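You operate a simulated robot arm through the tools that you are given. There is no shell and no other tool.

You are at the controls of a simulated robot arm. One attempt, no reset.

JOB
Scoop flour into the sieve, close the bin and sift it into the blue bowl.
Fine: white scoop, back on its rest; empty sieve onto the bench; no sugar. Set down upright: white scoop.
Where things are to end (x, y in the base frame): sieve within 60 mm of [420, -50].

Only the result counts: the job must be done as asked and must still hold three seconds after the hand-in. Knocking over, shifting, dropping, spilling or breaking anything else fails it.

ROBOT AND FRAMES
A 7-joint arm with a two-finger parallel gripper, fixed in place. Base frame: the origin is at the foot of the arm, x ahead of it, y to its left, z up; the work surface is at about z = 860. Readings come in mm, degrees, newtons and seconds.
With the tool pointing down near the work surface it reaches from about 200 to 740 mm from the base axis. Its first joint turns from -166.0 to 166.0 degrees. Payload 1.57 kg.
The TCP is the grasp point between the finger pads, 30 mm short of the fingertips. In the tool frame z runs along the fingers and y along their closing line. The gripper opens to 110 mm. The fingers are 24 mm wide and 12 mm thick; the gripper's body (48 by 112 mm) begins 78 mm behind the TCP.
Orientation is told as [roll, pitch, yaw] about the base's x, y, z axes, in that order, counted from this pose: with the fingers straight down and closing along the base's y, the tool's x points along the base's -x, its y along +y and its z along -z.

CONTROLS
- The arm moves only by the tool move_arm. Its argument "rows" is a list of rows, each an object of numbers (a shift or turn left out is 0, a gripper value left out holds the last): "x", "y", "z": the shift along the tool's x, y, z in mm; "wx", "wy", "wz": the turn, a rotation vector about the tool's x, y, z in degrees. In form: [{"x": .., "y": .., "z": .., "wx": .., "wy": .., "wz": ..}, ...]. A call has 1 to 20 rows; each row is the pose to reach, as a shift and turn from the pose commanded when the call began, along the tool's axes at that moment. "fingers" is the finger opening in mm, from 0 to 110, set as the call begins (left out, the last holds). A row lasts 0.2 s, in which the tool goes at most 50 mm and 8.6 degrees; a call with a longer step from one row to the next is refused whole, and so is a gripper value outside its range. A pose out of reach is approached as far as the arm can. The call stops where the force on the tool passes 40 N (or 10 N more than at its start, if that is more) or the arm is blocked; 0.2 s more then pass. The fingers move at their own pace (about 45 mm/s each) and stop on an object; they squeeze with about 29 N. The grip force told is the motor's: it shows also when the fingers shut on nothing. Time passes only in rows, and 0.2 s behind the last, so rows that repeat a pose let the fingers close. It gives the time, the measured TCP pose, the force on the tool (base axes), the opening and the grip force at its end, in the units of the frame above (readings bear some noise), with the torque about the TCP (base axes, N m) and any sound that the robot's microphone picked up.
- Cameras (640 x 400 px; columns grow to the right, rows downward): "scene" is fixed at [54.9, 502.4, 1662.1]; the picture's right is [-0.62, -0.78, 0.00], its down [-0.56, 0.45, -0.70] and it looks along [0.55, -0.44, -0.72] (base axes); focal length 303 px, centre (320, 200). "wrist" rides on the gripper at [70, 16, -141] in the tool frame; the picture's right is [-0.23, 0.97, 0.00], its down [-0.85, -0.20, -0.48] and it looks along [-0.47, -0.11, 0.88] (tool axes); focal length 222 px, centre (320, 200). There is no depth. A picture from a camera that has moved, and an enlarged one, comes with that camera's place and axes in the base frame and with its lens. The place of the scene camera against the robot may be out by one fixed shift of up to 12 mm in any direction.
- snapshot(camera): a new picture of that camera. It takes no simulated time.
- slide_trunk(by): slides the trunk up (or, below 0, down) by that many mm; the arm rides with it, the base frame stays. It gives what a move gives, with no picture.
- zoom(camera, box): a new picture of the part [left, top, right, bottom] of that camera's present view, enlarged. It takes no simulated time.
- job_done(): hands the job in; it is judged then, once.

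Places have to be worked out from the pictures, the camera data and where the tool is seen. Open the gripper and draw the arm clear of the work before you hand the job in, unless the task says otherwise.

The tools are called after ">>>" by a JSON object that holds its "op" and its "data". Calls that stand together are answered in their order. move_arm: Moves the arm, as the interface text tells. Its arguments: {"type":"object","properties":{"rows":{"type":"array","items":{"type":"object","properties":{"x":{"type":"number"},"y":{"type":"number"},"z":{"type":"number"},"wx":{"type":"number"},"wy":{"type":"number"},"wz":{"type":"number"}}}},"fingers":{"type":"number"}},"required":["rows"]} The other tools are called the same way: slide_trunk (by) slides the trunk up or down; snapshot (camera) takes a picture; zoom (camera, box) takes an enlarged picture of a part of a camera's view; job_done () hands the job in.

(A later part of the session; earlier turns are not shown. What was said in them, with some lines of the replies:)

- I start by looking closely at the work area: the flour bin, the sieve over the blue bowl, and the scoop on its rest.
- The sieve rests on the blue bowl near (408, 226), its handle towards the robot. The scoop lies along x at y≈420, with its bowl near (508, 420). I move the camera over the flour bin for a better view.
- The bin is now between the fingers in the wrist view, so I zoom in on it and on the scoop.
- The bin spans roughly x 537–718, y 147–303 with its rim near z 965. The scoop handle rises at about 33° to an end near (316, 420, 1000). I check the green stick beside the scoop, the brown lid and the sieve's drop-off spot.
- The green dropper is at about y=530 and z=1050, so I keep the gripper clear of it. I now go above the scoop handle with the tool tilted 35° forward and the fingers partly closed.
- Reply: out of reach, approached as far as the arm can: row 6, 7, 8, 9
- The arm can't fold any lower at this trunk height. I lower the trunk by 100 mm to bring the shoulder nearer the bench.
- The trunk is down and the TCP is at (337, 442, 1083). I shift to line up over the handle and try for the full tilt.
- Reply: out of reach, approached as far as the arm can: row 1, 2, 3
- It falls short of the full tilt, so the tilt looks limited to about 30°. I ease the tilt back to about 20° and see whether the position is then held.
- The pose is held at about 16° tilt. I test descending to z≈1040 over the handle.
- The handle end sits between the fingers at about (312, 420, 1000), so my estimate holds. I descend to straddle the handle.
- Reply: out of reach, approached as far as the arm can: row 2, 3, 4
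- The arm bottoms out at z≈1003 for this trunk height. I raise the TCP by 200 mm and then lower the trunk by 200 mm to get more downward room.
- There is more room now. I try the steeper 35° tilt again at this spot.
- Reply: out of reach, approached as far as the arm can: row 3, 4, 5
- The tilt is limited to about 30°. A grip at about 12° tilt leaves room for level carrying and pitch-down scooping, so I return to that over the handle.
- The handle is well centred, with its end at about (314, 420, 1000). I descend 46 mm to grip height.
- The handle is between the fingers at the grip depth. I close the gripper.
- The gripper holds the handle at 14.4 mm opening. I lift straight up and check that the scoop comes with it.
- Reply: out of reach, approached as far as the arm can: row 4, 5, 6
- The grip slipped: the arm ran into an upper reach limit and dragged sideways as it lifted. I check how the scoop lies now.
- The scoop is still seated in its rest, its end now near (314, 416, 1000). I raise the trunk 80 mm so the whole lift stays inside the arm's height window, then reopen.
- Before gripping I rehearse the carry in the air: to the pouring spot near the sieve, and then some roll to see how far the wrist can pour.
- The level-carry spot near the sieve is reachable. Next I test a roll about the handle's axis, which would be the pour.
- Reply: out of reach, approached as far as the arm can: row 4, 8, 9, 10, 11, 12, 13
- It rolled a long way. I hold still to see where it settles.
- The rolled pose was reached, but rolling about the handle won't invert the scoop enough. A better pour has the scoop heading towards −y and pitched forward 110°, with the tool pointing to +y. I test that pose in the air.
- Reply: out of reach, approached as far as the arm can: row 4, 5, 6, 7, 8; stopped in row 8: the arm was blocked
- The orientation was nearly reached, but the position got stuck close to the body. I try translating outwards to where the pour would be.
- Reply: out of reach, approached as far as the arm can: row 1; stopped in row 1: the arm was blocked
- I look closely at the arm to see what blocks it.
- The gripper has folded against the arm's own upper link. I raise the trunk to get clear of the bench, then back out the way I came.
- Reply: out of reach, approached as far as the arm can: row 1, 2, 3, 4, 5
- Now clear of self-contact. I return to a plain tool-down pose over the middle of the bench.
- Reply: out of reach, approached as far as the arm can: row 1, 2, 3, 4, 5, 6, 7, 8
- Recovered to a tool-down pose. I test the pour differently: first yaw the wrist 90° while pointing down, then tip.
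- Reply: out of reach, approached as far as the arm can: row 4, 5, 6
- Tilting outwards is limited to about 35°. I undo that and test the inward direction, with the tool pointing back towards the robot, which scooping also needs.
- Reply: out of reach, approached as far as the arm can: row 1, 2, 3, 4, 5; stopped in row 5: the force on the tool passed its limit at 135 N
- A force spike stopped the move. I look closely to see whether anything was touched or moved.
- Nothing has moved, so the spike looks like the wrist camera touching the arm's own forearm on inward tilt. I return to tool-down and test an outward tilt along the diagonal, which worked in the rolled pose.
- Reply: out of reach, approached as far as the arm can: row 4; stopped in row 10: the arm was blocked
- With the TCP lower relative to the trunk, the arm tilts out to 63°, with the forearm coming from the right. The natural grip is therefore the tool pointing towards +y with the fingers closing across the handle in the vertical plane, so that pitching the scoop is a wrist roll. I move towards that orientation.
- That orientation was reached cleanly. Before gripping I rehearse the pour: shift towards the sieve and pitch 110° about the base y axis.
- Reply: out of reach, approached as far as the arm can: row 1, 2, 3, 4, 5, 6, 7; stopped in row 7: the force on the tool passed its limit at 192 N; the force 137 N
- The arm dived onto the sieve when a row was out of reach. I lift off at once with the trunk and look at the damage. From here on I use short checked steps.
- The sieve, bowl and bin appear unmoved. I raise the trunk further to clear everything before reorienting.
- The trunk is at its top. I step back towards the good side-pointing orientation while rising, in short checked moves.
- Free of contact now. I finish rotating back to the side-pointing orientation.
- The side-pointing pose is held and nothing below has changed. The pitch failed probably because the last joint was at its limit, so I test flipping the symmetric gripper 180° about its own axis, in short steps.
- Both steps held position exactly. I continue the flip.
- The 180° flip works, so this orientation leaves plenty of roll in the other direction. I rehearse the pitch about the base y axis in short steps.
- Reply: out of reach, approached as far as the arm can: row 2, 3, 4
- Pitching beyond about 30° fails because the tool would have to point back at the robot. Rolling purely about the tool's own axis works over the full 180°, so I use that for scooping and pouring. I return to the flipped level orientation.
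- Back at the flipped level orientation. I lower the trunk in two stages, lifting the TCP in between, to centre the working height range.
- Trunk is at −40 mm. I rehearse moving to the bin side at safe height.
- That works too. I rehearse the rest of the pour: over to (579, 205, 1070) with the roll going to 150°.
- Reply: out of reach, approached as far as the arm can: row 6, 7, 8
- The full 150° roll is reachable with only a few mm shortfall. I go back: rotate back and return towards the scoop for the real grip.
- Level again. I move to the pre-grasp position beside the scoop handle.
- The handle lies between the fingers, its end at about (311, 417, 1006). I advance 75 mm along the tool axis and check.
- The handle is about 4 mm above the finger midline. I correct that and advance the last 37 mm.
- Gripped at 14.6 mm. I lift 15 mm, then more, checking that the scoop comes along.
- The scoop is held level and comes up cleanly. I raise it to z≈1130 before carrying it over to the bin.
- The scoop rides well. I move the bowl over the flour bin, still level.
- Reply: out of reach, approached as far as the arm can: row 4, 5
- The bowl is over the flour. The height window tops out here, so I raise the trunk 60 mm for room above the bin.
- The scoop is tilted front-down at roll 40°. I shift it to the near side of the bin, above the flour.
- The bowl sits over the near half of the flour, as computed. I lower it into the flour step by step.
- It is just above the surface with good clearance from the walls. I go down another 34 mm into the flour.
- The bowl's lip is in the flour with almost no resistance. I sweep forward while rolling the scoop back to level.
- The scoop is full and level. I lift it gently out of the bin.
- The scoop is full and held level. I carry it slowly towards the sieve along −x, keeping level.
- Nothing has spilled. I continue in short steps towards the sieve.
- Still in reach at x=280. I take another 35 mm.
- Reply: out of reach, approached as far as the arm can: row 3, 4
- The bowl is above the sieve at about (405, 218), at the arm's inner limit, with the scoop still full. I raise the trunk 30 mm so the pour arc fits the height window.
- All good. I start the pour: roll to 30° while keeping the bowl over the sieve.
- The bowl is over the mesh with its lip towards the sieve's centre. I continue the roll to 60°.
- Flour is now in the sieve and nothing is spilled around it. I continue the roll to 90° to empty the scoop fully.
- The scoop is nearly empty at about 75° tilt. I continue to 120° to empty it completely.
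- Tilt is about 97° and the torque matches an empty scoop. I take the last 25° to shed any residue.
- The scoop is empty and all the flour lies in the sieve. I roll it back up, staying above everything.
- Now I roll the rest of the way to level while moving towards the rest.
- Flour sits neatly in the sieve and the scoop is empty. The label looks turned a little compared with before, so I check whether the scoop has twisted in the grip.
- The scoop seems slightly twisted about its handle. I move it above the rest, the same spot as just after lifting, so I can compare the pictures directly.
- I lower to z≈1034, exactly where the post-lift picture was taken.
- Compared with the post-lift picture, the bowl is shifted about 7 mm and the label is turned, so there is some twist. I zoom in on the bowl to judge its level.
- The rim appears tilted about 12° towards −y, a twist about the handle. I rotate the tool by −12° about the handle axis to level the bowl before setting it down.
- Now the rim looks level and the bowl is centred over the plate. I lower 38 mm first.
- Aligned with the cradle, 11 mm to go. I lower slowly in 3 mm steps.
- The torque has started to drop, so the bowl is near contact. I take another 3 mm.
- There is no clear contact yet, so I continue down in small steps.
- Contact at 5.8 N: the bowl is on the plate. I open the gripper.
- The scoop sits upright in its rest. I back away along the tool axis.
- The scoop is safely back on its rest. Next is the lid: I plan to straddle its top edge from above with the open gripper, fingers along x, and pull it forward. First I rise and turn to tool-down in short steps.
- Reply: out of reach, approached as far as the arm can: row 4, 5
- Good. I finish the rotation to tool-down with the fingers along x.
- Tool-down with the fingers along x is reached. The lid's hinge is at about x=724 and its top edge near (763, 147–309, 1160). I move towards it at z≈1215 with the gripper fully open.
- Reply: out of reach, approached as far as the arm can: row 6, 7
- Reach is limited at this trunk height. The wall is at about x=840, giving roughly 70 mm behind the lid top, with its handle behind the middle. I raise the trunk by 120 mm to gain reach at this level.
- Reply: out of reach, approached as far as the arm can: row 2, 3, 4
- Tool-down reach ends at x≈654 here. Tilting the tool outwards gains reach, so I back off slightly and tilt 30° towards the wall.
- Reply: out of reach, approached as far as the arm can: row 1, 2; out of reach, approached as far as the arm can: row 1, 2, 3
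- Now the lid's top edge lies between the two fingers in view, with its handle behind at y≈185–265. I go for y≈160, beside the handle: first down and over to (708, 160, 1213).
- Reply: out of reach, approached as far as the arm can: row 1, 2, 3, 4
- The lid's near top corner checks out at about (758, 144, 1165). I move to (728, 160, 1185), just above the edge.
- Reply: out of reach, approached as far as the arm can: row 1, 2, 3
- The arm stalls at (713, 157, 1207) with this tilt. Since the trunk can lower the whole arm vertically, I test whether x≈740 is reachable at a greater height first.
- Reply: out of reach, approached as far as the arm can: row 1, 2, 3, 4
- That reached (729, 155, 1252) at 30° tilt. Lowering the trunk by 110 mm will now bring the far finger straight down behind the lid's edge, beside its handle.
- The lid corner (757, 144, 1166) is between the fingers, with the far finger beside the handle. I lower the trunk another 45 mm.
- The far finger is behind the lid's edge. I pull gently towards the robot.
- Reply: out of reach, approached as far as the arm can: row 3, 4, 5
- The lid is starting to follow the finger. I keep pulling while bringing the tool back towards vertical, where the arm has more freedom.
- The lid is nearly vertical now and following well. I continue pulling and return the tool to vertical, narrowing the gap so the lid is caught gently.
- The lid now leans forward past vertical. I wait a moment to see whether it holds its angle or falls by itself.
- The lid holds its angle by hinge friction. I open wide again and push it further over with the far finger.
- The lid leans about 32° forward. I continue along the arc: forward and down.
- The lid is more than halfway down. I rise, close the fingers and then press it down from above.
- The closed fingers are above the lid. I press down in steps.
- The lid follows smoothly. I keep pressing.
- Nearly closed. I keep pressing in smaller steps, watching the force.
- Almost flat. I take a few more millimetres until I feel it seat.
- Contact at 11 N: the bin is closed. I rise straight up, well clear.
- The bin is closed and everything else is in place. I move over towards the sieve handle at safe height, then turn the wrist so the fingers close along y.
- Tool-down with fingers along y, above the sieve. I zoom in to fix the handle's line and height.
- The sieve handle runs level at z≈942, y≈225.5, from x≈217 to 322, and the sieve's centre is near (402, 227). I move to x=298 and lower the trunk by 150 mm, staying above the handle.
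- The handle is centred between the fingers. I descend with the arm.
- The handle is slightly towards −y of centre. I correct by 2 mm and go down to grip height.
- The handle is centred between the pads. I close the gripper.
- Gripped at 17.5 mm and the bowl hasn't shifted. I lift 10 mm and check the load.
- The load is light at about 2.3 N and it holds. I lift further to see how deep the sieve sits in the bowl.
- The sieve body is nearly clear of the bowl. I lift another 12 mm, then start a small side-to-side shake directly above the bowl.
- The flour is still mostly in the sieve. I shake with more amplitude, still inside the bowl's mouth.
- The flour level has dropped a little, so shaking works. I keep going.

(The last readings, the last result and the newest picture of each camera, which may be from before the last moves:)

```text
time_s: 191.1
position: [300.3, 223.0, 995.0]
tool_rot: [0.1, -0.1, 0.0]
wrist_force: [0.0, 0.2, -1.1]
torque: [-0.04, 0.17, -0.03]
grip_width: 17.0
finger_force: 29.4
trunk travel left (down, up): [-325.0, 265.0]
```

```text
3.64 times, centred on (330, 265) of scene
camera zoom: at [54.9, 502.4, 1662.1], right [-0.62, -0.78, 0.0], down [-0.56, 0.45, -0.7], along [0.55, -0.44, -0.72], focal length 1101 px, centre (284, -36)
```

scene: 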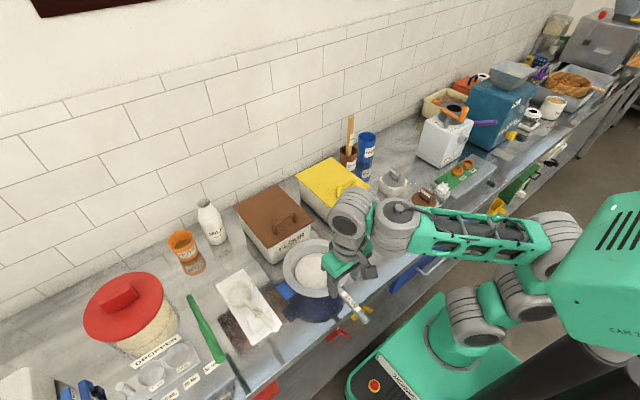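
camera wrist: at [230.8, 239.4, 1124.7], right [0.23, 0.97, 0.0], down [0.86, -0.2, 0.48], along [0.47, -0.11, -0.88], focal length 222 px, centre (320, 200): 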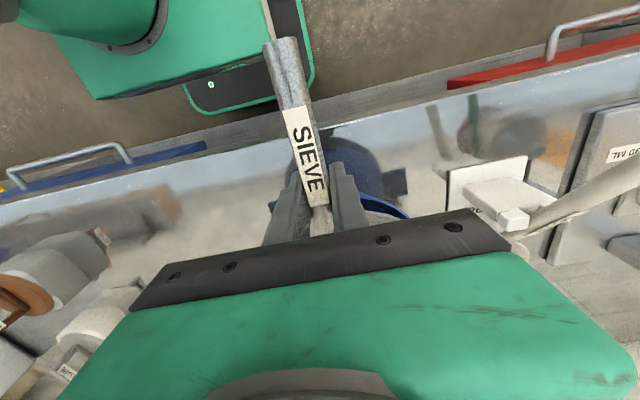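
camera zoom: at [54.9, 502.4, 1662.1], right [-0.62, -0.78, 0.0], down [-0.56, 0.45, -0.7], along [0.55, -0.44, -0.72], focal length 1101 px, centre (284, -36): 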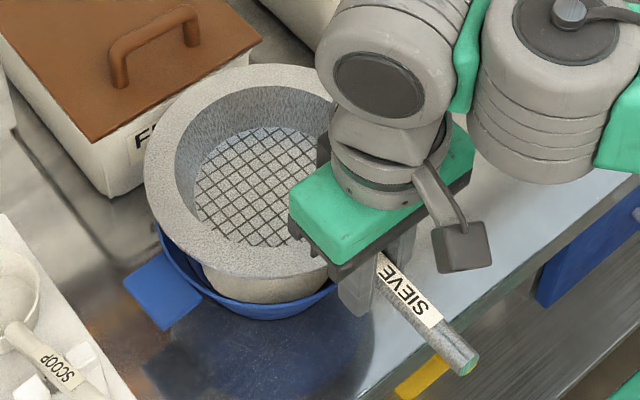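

The mesh is bare: the flour has gone through. One more short shake for residue, then I zoom in to check.

>>> {"op": "move_arm", "data": {"rows": [{"y": 14}, {"y": -14}, {"y": 14}, {"y": -14}, {"y": 14}, {"y": -14}, {"y": 14}, {"y": -14}, {"y": 14}, {"y": -14}, {"y": 14}, {"y": -14}, {"y": 0}, {"y": 0}, {"y": 0}]}}

>>> {"op": "move_arm", "data": {"rows": [{"z": -15}, {"z": -30}, {"z": -45}, {"z": -60}, {"z": -70}, {"z": -70}]}}

>>> {"op": "zoom", "data": {"camera": "scene", "box": [260, 190, 400, 320]}}

```text
time_s: 194.3
position: [300.3, 223.7, 995.7]
tool_rot: [0.1, 0.0, 0.0]
wrist_force: [0.4, 0.4, -1.6]
torque: [-0.04, 0.15, 0.02]
grip_width: 17.3
finger_force: 28.6
trunk travel left (down, up): [-325.0, 265.0]
```

```text
time_s: 195.7
position: [300.8, 222.0, 1064.9]
tool_rot: [0.1, 0.1, 0.0]
wrist_force: [0.1, 0.6, -1.0]
torque: [-0.02, 0.18, 0.02]
grip_width: 17.2
finger_force: 28.6
trunk travel left (down, up): [-325.0, 265.0]
```

```text
3.08 times, centred on (330, 255) of scene
camera zoom: at [54.9, 502.4, 1662.1], right [-0.62, -0.78, 0.0], down [-0.56, 0.45, -0.7], along [0.55, -0.44, -0.72], focal length 932 px, centre (289, 31)
```

zoom: 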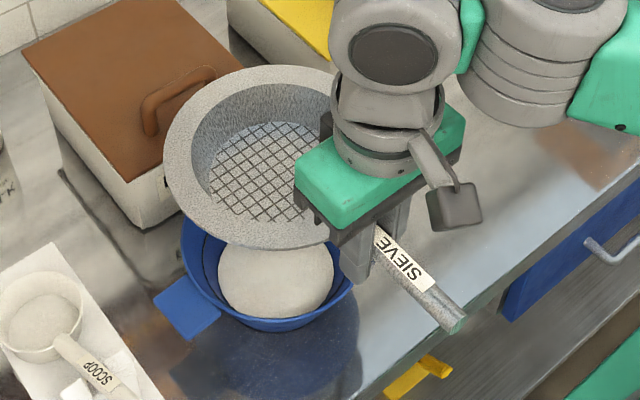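

The sieve is empty and the flour lies in the blue bowl. I carry the sieve over to the drop-off spot near (420, −50).

>>> {"op": "move_arm", "data": {"rows": [{"x": -0.5, "y": -12}, {"x": -1.5, "y": -35}, {"x": -3, "y": -65}, {"x": -4.5, "y": -95}, {"x": -6, "y": -125}, {"x": -7.5, "y": -155}, {"x": -9, "y": -185}, {"x": -10.5, "y": -215}, {"x": -11.5, "y": -245}, {"x": -12, "y": -264}, {"x": -12, "y": -264}]}}

>>> {"op": "snapshot", "data": {"camera": "scene"}}

>>> {"op": "snapshot", "data": {"camera": "wrist"}}

```text
time_s: 198.1
position: [312.3, -40.9, 1064.5]
tool_rot: [0.1, -0.1, 0.1]
wrist_force: [0.3, -0.3, -1.2]
torque: [0.0, 0.16, -0.02]
grip_width: 17.3
finger_force: 29.3
trunk travel left (down, up): [-325.0, 265.0]
```

```text
taken
```

scene: 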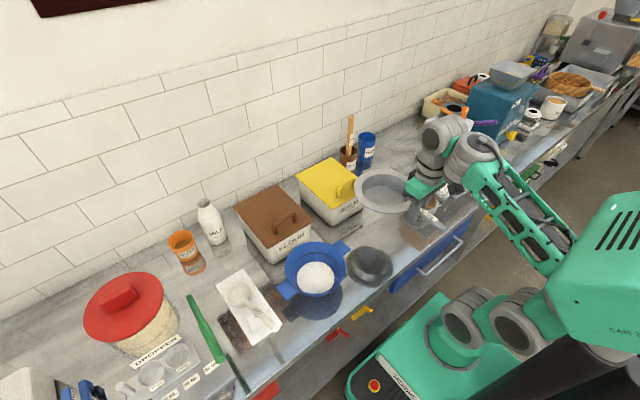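

```text
taken
camera wrist: at [243.3, -25.4, 1206.4], right [0.23, 0.97, 0.0], down [0.86, -0.2, 0.48], along [0.47, -0.11, -0.88], focal length 222 px, centre (320, 200)
```

wrist: 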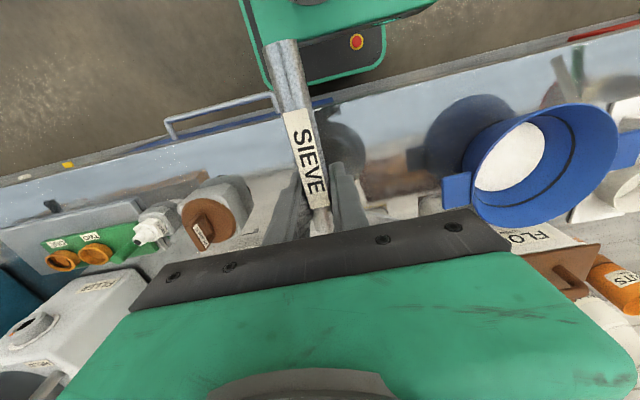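

The bowl holds the flour and the sieve hangs clear of the jars over its spot. I lower it.

>>> {"op": "move_arm", "data": {"rows": [{"z": 15}, {"z": 35}, {"z": 55}, {"z": 75}, {"z": 92}, {"z": 100}, {"z": 100}]}}

>>> {"op": "zoom", "data": {"camera": "scene", "box": [310, 140, 490, 290]}}

```text
time_s: 199.7
position: [323.0, -38.2, 948.8]
tool_rot: [0.3, 3.0, 0.3]
wrist_force: [-0.7, -0.2, -1.5]
torque: [0.01, 0.17, -0.01]
grip_width: 17.2
finger_force: 29.1
trunk travel left (down, up): [-325.0, 265.0]
```

```text
2.67 times, centred on (400, 215) of scene
camera zoom: at [54.9, 502.4, 1662.1], right [-0.62, -0.78, 0.0], down [-0.56, 0.45, -0.7], along [0.55, -0.44, -0.72], focal length 808 px, centre (107, 160)
```

zoom: 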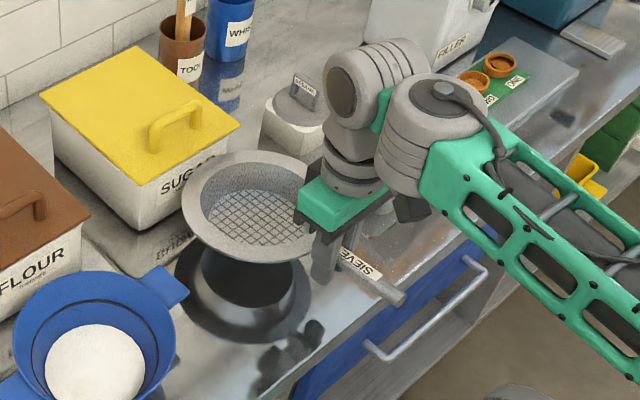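

The pose drifted slightly, with a pitch of 3°. I hold and check before going on.

>>> {"op": "move_arm", "data": {"rows": [{}, {}]}}

```text
time_s: 200.3
position: [323.3, -39.2, 950.0]
tool_rot: [0.3, 3.0, 0.4]
wrist_force: [-0.4, 0.6, -0.4]
torque: [0.02, 0.13, -0.01]
grip_width: 17.3
finger_force: 28.9
trunk travel left (down, up): [-325.0, 265.0]
```

It is at the arm's lower limit. I raise the arm slightly to square the tool up, then lower with the trunk instead.

>>> {"op": "move_arm", "data": {"rows": [{"z": -10, "wy": -1.5}, {"z": -25, "wy": -3}, {"z": -25, "wy": -3}]}}

>>> {"op": "slide_trunk", "data": {"by": -45}}

>>> {"op": "zoom", "data": {"camera": "scene", "box": [310, 140, 490, 290]}}

```text
time_s: 201.1
position: [324.0, -37.1, 971.7]
tool_rot: [0.4, 1.1, 0.6]
wrist_force: [0.4, -0.7, -2.1]
torque: [0.02, 0.25, 0.01]
grip_width: 17.1
finger_force: 29.2
trunk travel left (down, up): [-325.0, 265.0]
```

```text
time_s: 202.0
position: [323.0, -40.7, 919.9]
tool_rot: [0.4, 2.1, 0.2]
wrist_force: [0.2, 0.7, -1.3]
torque: [-0.01, 0.18, 0.01]
grip_width: 17.4
finger_force: 28.6
trunk travel left (down, up): [-280.0, 310.0]
```

```text
2.67 times, centred on (400, 215) of scene
camera zoom: at [54.9, 502.4, 1662.1], right [-0.62, -0.78, 0.0], down [-0.56, 0.45, -0.7], along [0.55, -0.44, -0.72], focal length 808 px, centre (107, 160)
```

zoom: 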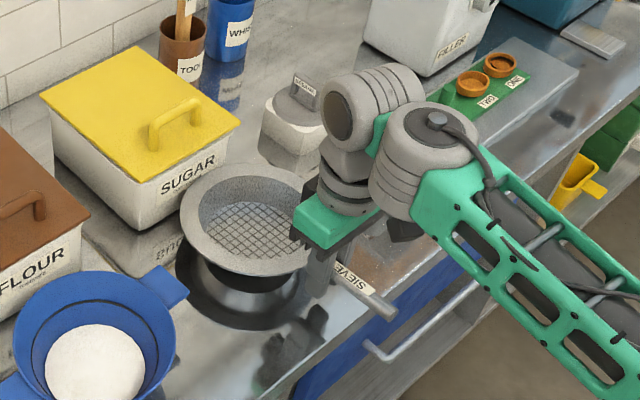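

The sieve is close to the bench. I lower in small trunk steps until contact.

>>> {"op": "slide_trunk", "data": {"by": -6}}

>>> {"op": "slide_trunk", "data": {"by": -4}}

>>> {"op": "zoom", "data": {"camera": "scene", "box": [340, 170, 440, 260]}}

```text
time_s: 202.6
position: [323.6, -41.3, 915.2]
tool_rot: [0.4, 2.2, 0.2]
wrist_force: [0.2, 0.0, -2.1]
torque: [0.02, 0.12, -0.02]
grip_width: 17.1
finger_force: 29.4
trunk travel left (down, up): [-274.0, 316.0]
```

```text
time_s: 203.1
position: [325.5, -39.5, 910.2]
tool_rot: [0.5, 2.2, 0.1]
wrist_force: [-0.2, -0.7, -2.0]
torque: [-0.01, 0.17, 0.01]
grip_width: 17.1
finger_force: 28.9
trunk travel left (down, up): [-270.0, 320.0]
```

```text
4.44 times, centred on (390, 215) of scene
camera zoom: at [54.9, 502.4, 1662.1], right [-0.62, -0.78, 0.0], down [-0.56, 0.45, -0.7], along [0.55, -0.44, -0.72], focal length 1346 px, centre (9, 133)
```

zoom: 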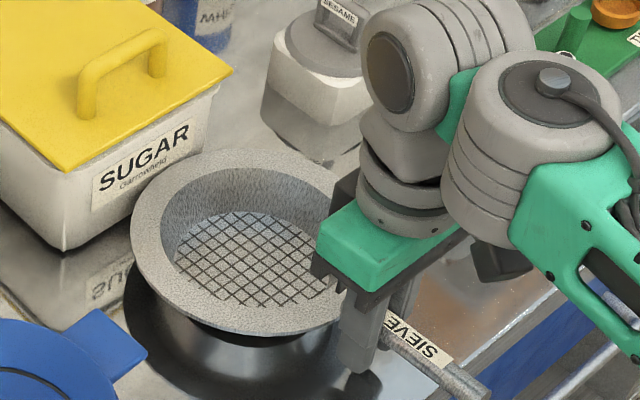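

Still a small gap. I go on in 3–4 mm steps.

>>> {"op": "slide_trunk", "data": {"by": -4}}

>>> {"op": "slide_trunk", "data": {"by": -3}}

>>> {"op": "zoom", "data": {"camera": "scene", "box": [340, 170, 440, 260]}}

```text
time_s: 203.6
position: [323.4, -40.9, 906.5]
tool_rot: [0.5, 2.2, 0.1]
wrist_force: [0.6, -0.2, 0.5]
torque: [0.01, -0.17, -0.05]
grip_width: 17.1
finger_force: 29.4
trunk travel left (down, up): [-266.0, 324.0]
```

```text
time_s: 204.1
position: [324.6, -40.0, 904.2]
tool_rot: [0.5, 2.2, 0.2]
wrist_force: [0.3, -0.3, 2.0]
torque: [0.01, -0.45, -0.03]
grip_width: 17.3
finger_force: 28.8
trunk travel left (down, up): [-263.0, 327.0]
```

```text
4.44 times, centred on (390, 215) of scene
camera zoom: at [54.9, 502.4, 1662.1], right [-0.62, -0.78, 0.0], down [-0.56, 0.45, -0.7], along [0.55, -0.44, -0.72], focal length 1346 px, centre (9, 133)
```

zoom: 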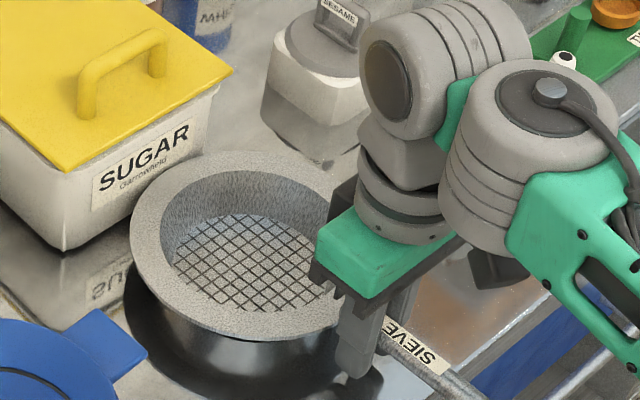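

The front of the sieve's base has touched. I lower 2 mm more, then open.

>>> {"op": "slide_trunk", "data": {"by": -2}}

>>> {"op": "move_arm", "data": {"rows": [{}, {}, {}, {}], "fingers": 50}}

>>> {"op": "zoom", "data": {"camera": "scene", "box": [340, 170, 440, 260]}}

```text
time_s: 204.7
position: [323.9, -40.0, 903.4]
tool_rot: [0.5, 2.1, 0.2]
wrist_force: [-1.4, -0.5, 3.1]
torque: [-0.01, -0.56, -0.05]
grip_width: 17.4
finger_force: 28.8
trunk travel left (down, up): [-261.0, 329.0]
```

```text
time_s: 205.9
position: [324.2, -38.7, 897.3]
tool_rot: [0.5, 2.4, 0.1]
wrist_force: [1.1, 0.7, 0.2]
torque: [-0.05, -0.03, 0.0]
grip_width: 50.2
finger_force: 0.0
trunk travel left (down, up): [-261.0, 329.0]
stopped in row 4: the arm was blocked; the commanded pose is now the measured one
```

```text
4.44 times, centred on (390, 215) of scene
camera zoom: at [54.9, 502.4, 1662.1], right [-0.62, -0.78, 0.0], down [-0.56, 0.45, -0.7], along [0.55, -0.44, -0.72], focal length 1346 px, centre (9, 133)
```

zoom: 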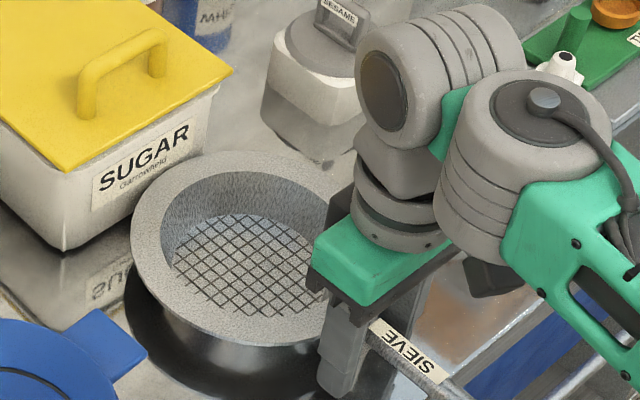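

The sieve is released. The arm reports being blocked, so I raise the trunk straight up to withdraw.

>>> {"op": "slide_trunk", "data": {"by": 60}}

>>> {"op": "snapshot", "data": {"camera": "scene"}}

>>> {"op": "zoom", "data": {"camera": "scene", "box": [310, 150, 490, 290]}}

```text
time_s: 206.9
position: [325.0, -37.5, 962.7]
tool_rot: [0.4, 1.5, 0.8]
wrist_force: [0.0, -0.1, -0.5]
torque: [-0.03, -0.01, -0.02]
grip_width: 50.1
finger_force: 0.2
trunk travel left (down, up): [-321.0, 269.0]
```

```text
taken
```

scene: 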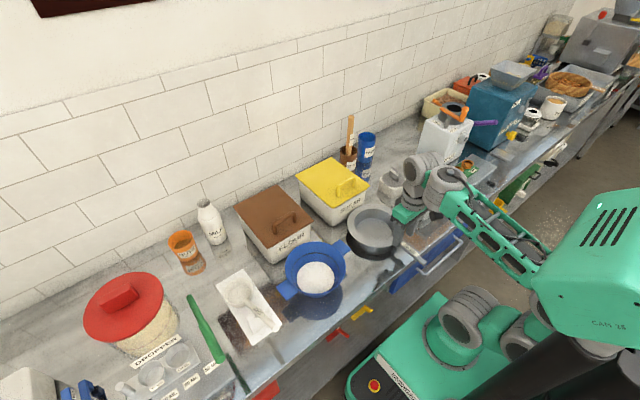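

```text
2.86 times, centred on (400, 220) of scene
camera zoom: at [54.9, 502.4, 1662.1], right [-0.62, -0.78, 0.0], down [-0.56, 0.45, -0.7], along [0.55, -0.44, -0.72], focal length 865 px, centre (91, 143)
```

zoom: 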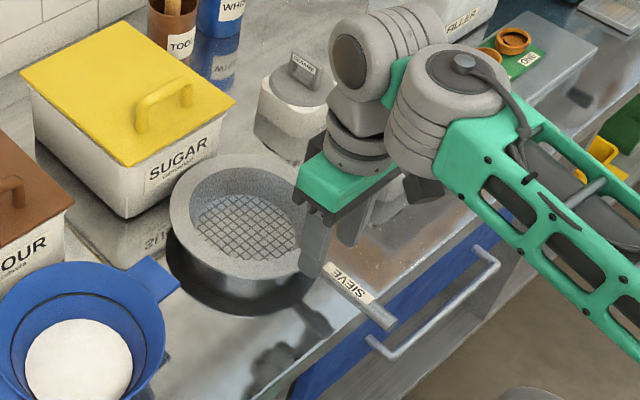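

The sieve stands flat on the bench. I continue up with the trunk.

>>> {"op": "slide_trunk", "data": {"by": 150}}

>>> {"op": "snapshot", "data": {"camera": "wrist"}}

>>> {"op": "snapshot", "data": {"camera": "scene"}}

```text
time_s: 208.6
position: [317.1, -36.7, 1116.4]
tool_rot: [0.5, 1.3, 0.6]
wrist_force: [0.0, 1.0, -0.3]
torque: [0.01, -0.01, 0.0]
grip_width: 50.2
finger_force: 0.0
trunk travel left (down, up): [-471.0, 119.0]
```

```text
taken
camera wrist: at [251.4, -22.8, 1260.0], right [0.22, 0.98, 0.0], down [0.87, -0.19, 0.46], along [0.45, -0.1, -0.89], focal length 222 px, centre (320, 200)
```

wrist: 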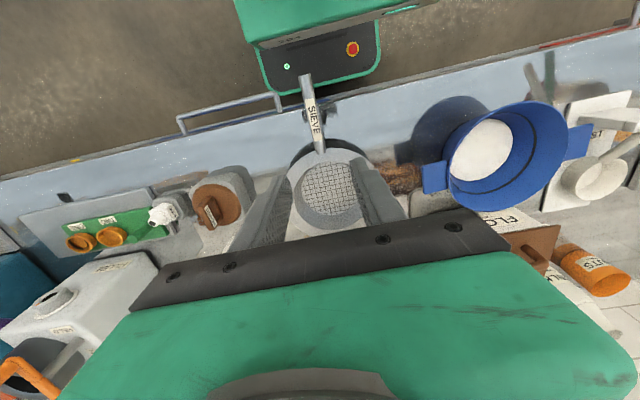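

```text
taken
```

scene: 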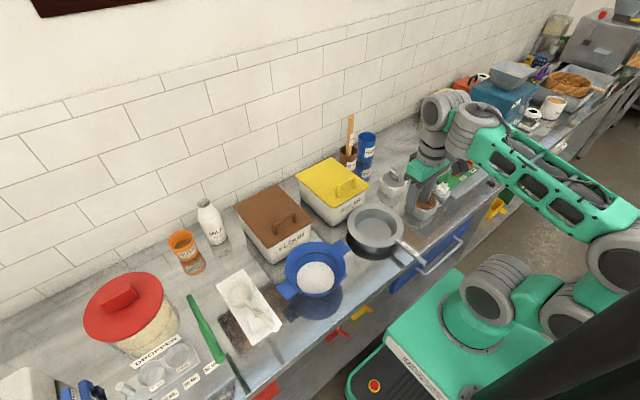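

The sieve is empty and stands near (430, −38), inside the tolerance. I check the bowl, bin, scoop and neighbours in close-up.

>>> {"op": "zoom", "data": {"camera": "scene", "box": [190, 170, 400, 350]}}

>>> {"op": "zoom", "data": {"camera": "scene", "box": [210, 260, 310, 350]}}

>>> {"op": "zoom", "data": {"camera": "scene", "box": [220, 150, 360, 270]}}

>>> {"op": "zoom", "data": {"camera": "scene", "box": [330, 130, 510, 280]}}

```text
2.22 times, centred on (295, 260) of scene
camera zoom: at [54.9, 502.4, 1662.1], right [-0.62, -0.78, 0.0], down [-0.56, 0.45, -0.7], along [0.55, -0.44, -0.72], focal length 673 px, centre (376, 67)
```

zoom: 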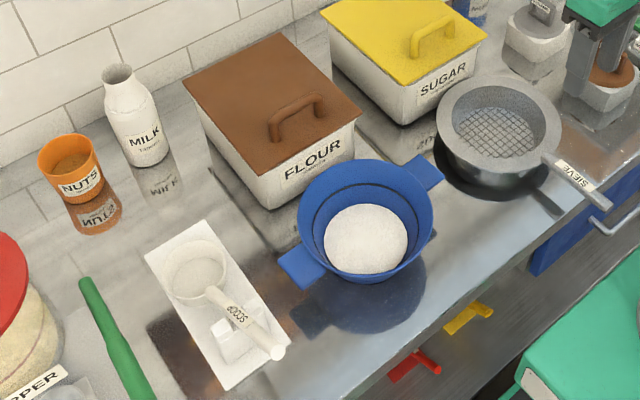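

```text
4.44 times, centred on (260, 305) of scene
camera zoom: at [54.9, 502.4, 1662.1], right [-0.62, -0.78, 0.0], down [-0.56, 0.45, -0.7], along [0.55, -0.44, -0.72], focal length 1346 px, centre (587, -267)
```

zoom: 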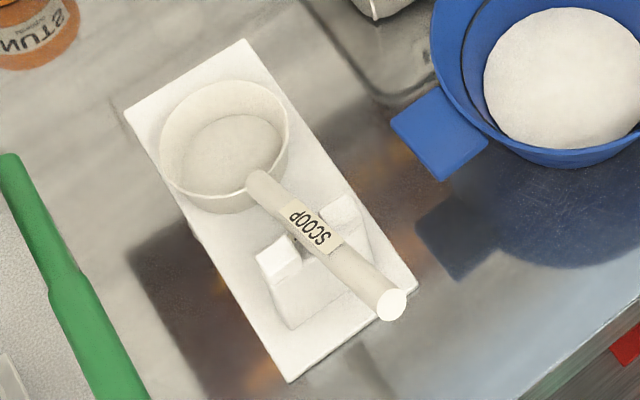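

```text
3.33 times, centred on (290, 210) of scene
camera zoom: at [54.9, 502.4, 1662.1], right [-0.62, -0.78, 0.0], down [-0.56, 0.45, -0.7], along [0.55, -0.44, -0.72], focal length 1009 px, centre (420, 167)
```

zoom: 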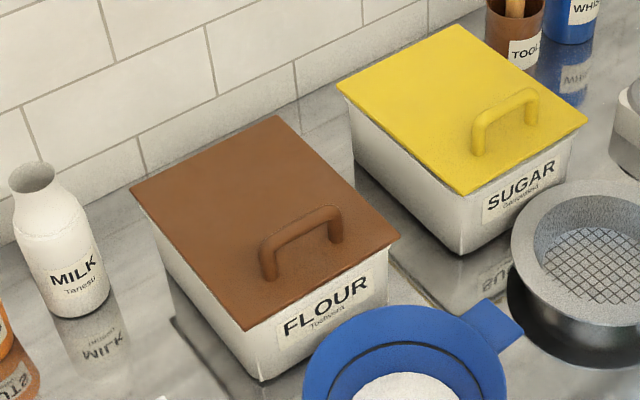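

```text
2.67 times, centred on (420, 205) of scene
camera zoom: at [54.9, 502.4, 1662.1], right [-0.62, -0.78, 0.0], down [-0.56, 0.45, -0.7], along [0.55, -0.44, -0.72], focal length 808 px, centre (53, 187)
```

zoom: 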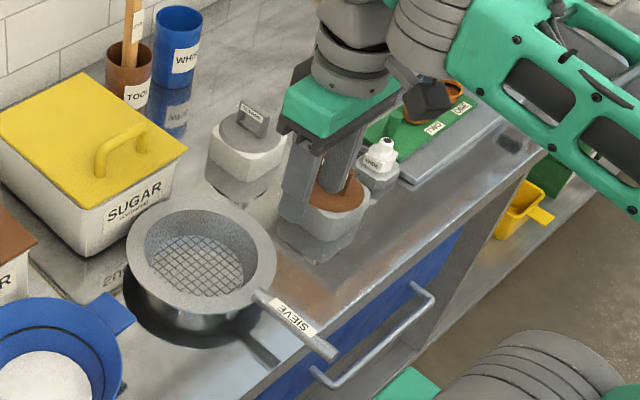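

All is as it should be: flour in the blue bowl, bin closed, scoop upright on its rest, sieve empty on the bench, neighbours unmoved. I open the gripper fully and raise the arm clear.

>>> {"op": "slide_trunk", "data": {"by": 110}}

>>> {"op": "move_arm", "data": {"rows": [{}, {}, {}, {}, {}], "fingers": 110}}

>>> {"op": "snapshot", "data": {"camera": "scene"}}

>>> {"op": "snapshot", "data": {"camera": "wrist"}}

```text
time_s: 210.0
position: [318.0, -36.7, 1226.6]
tool_rot: [0.5, 1.2, 0.6]
wrist_force: [-0.1, -0.1, 0.7]
torque: [-0.01, 0.02, 0.01]
grip_width: 50.0
finger_force: 0.0
trunk travel left (down, up): [-581.0, 9.0]
```

```text
time_s: 211.2
position: [318.2, -38.3, 1225.2]
tool_rot: [0.5, 1.7, 0.6]
wrist_force: [-0.3, -0.6, -0.9]
torque: [0.03, 0.03, -0.01]
grip_width: 110.2
finger_force: 0.1
trunk travel left (down, up): [-581.0, 9.0]
```

```text
taken
```

scene: 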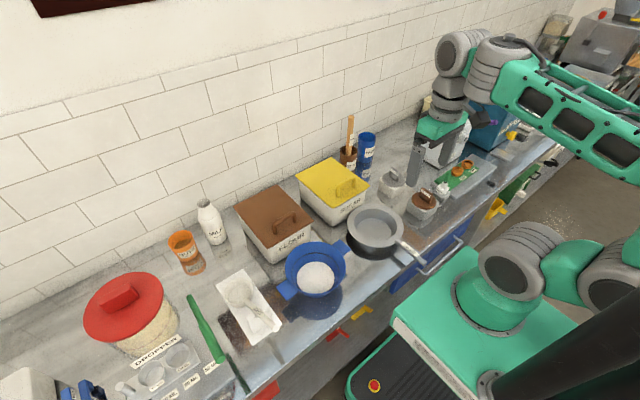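

```text
taken
camera wrist: at [252.6, -23.3, 1369.2], right [0.22, 0.98, 0.0], down [0.87, -0.2, 0.45], along [0.44, -0.1, -0.89], focal length 222 px, centre (320, 200)
```

wrist: 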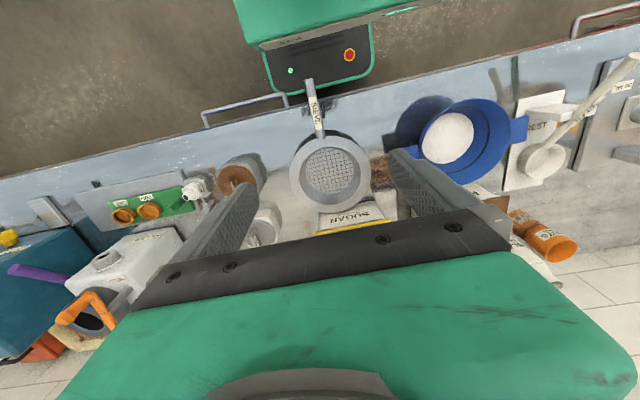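

The sieve's centre reads about (425, −39), within 60 mm of the target. The arm is clear with the gripper open, so I hand the job in.

>>> {"op": "job_done", "data": {}}

```text
The job is handed in.
```

I've handed the job in. The last pictures show every part done:

- **Flour:** one full scoop went into the sieve and through it. The mesh was bare afterwards and the flour is in the blue bowl. I saw no spills, and the sugar stayed closed.
- **Bin:** the flour bin's lid is shut. I pressed it down until I felt it seat, at about 11 N.
- **White scoop:** back on its rest and upright.
- **Sieve:** empty and upright on the bench at about (425, −39), roughly 12 mm from the target.
- **Arm:** raised clear of the bench with the gripper open.

**Contacts along the way:**
- On the first try the scoop slipped out of the gripper and settled back in its rest, a few millimetres off.
- While I was testing how far the arm could tilt, the gripper came down hard on the sieve before any flour was in it (the force limit tripped at 192 N). The sieve, bowl and bin showed no visible change afterwards, and the sieve worked normally.

In the final pictures the other items on the bench look where they started.
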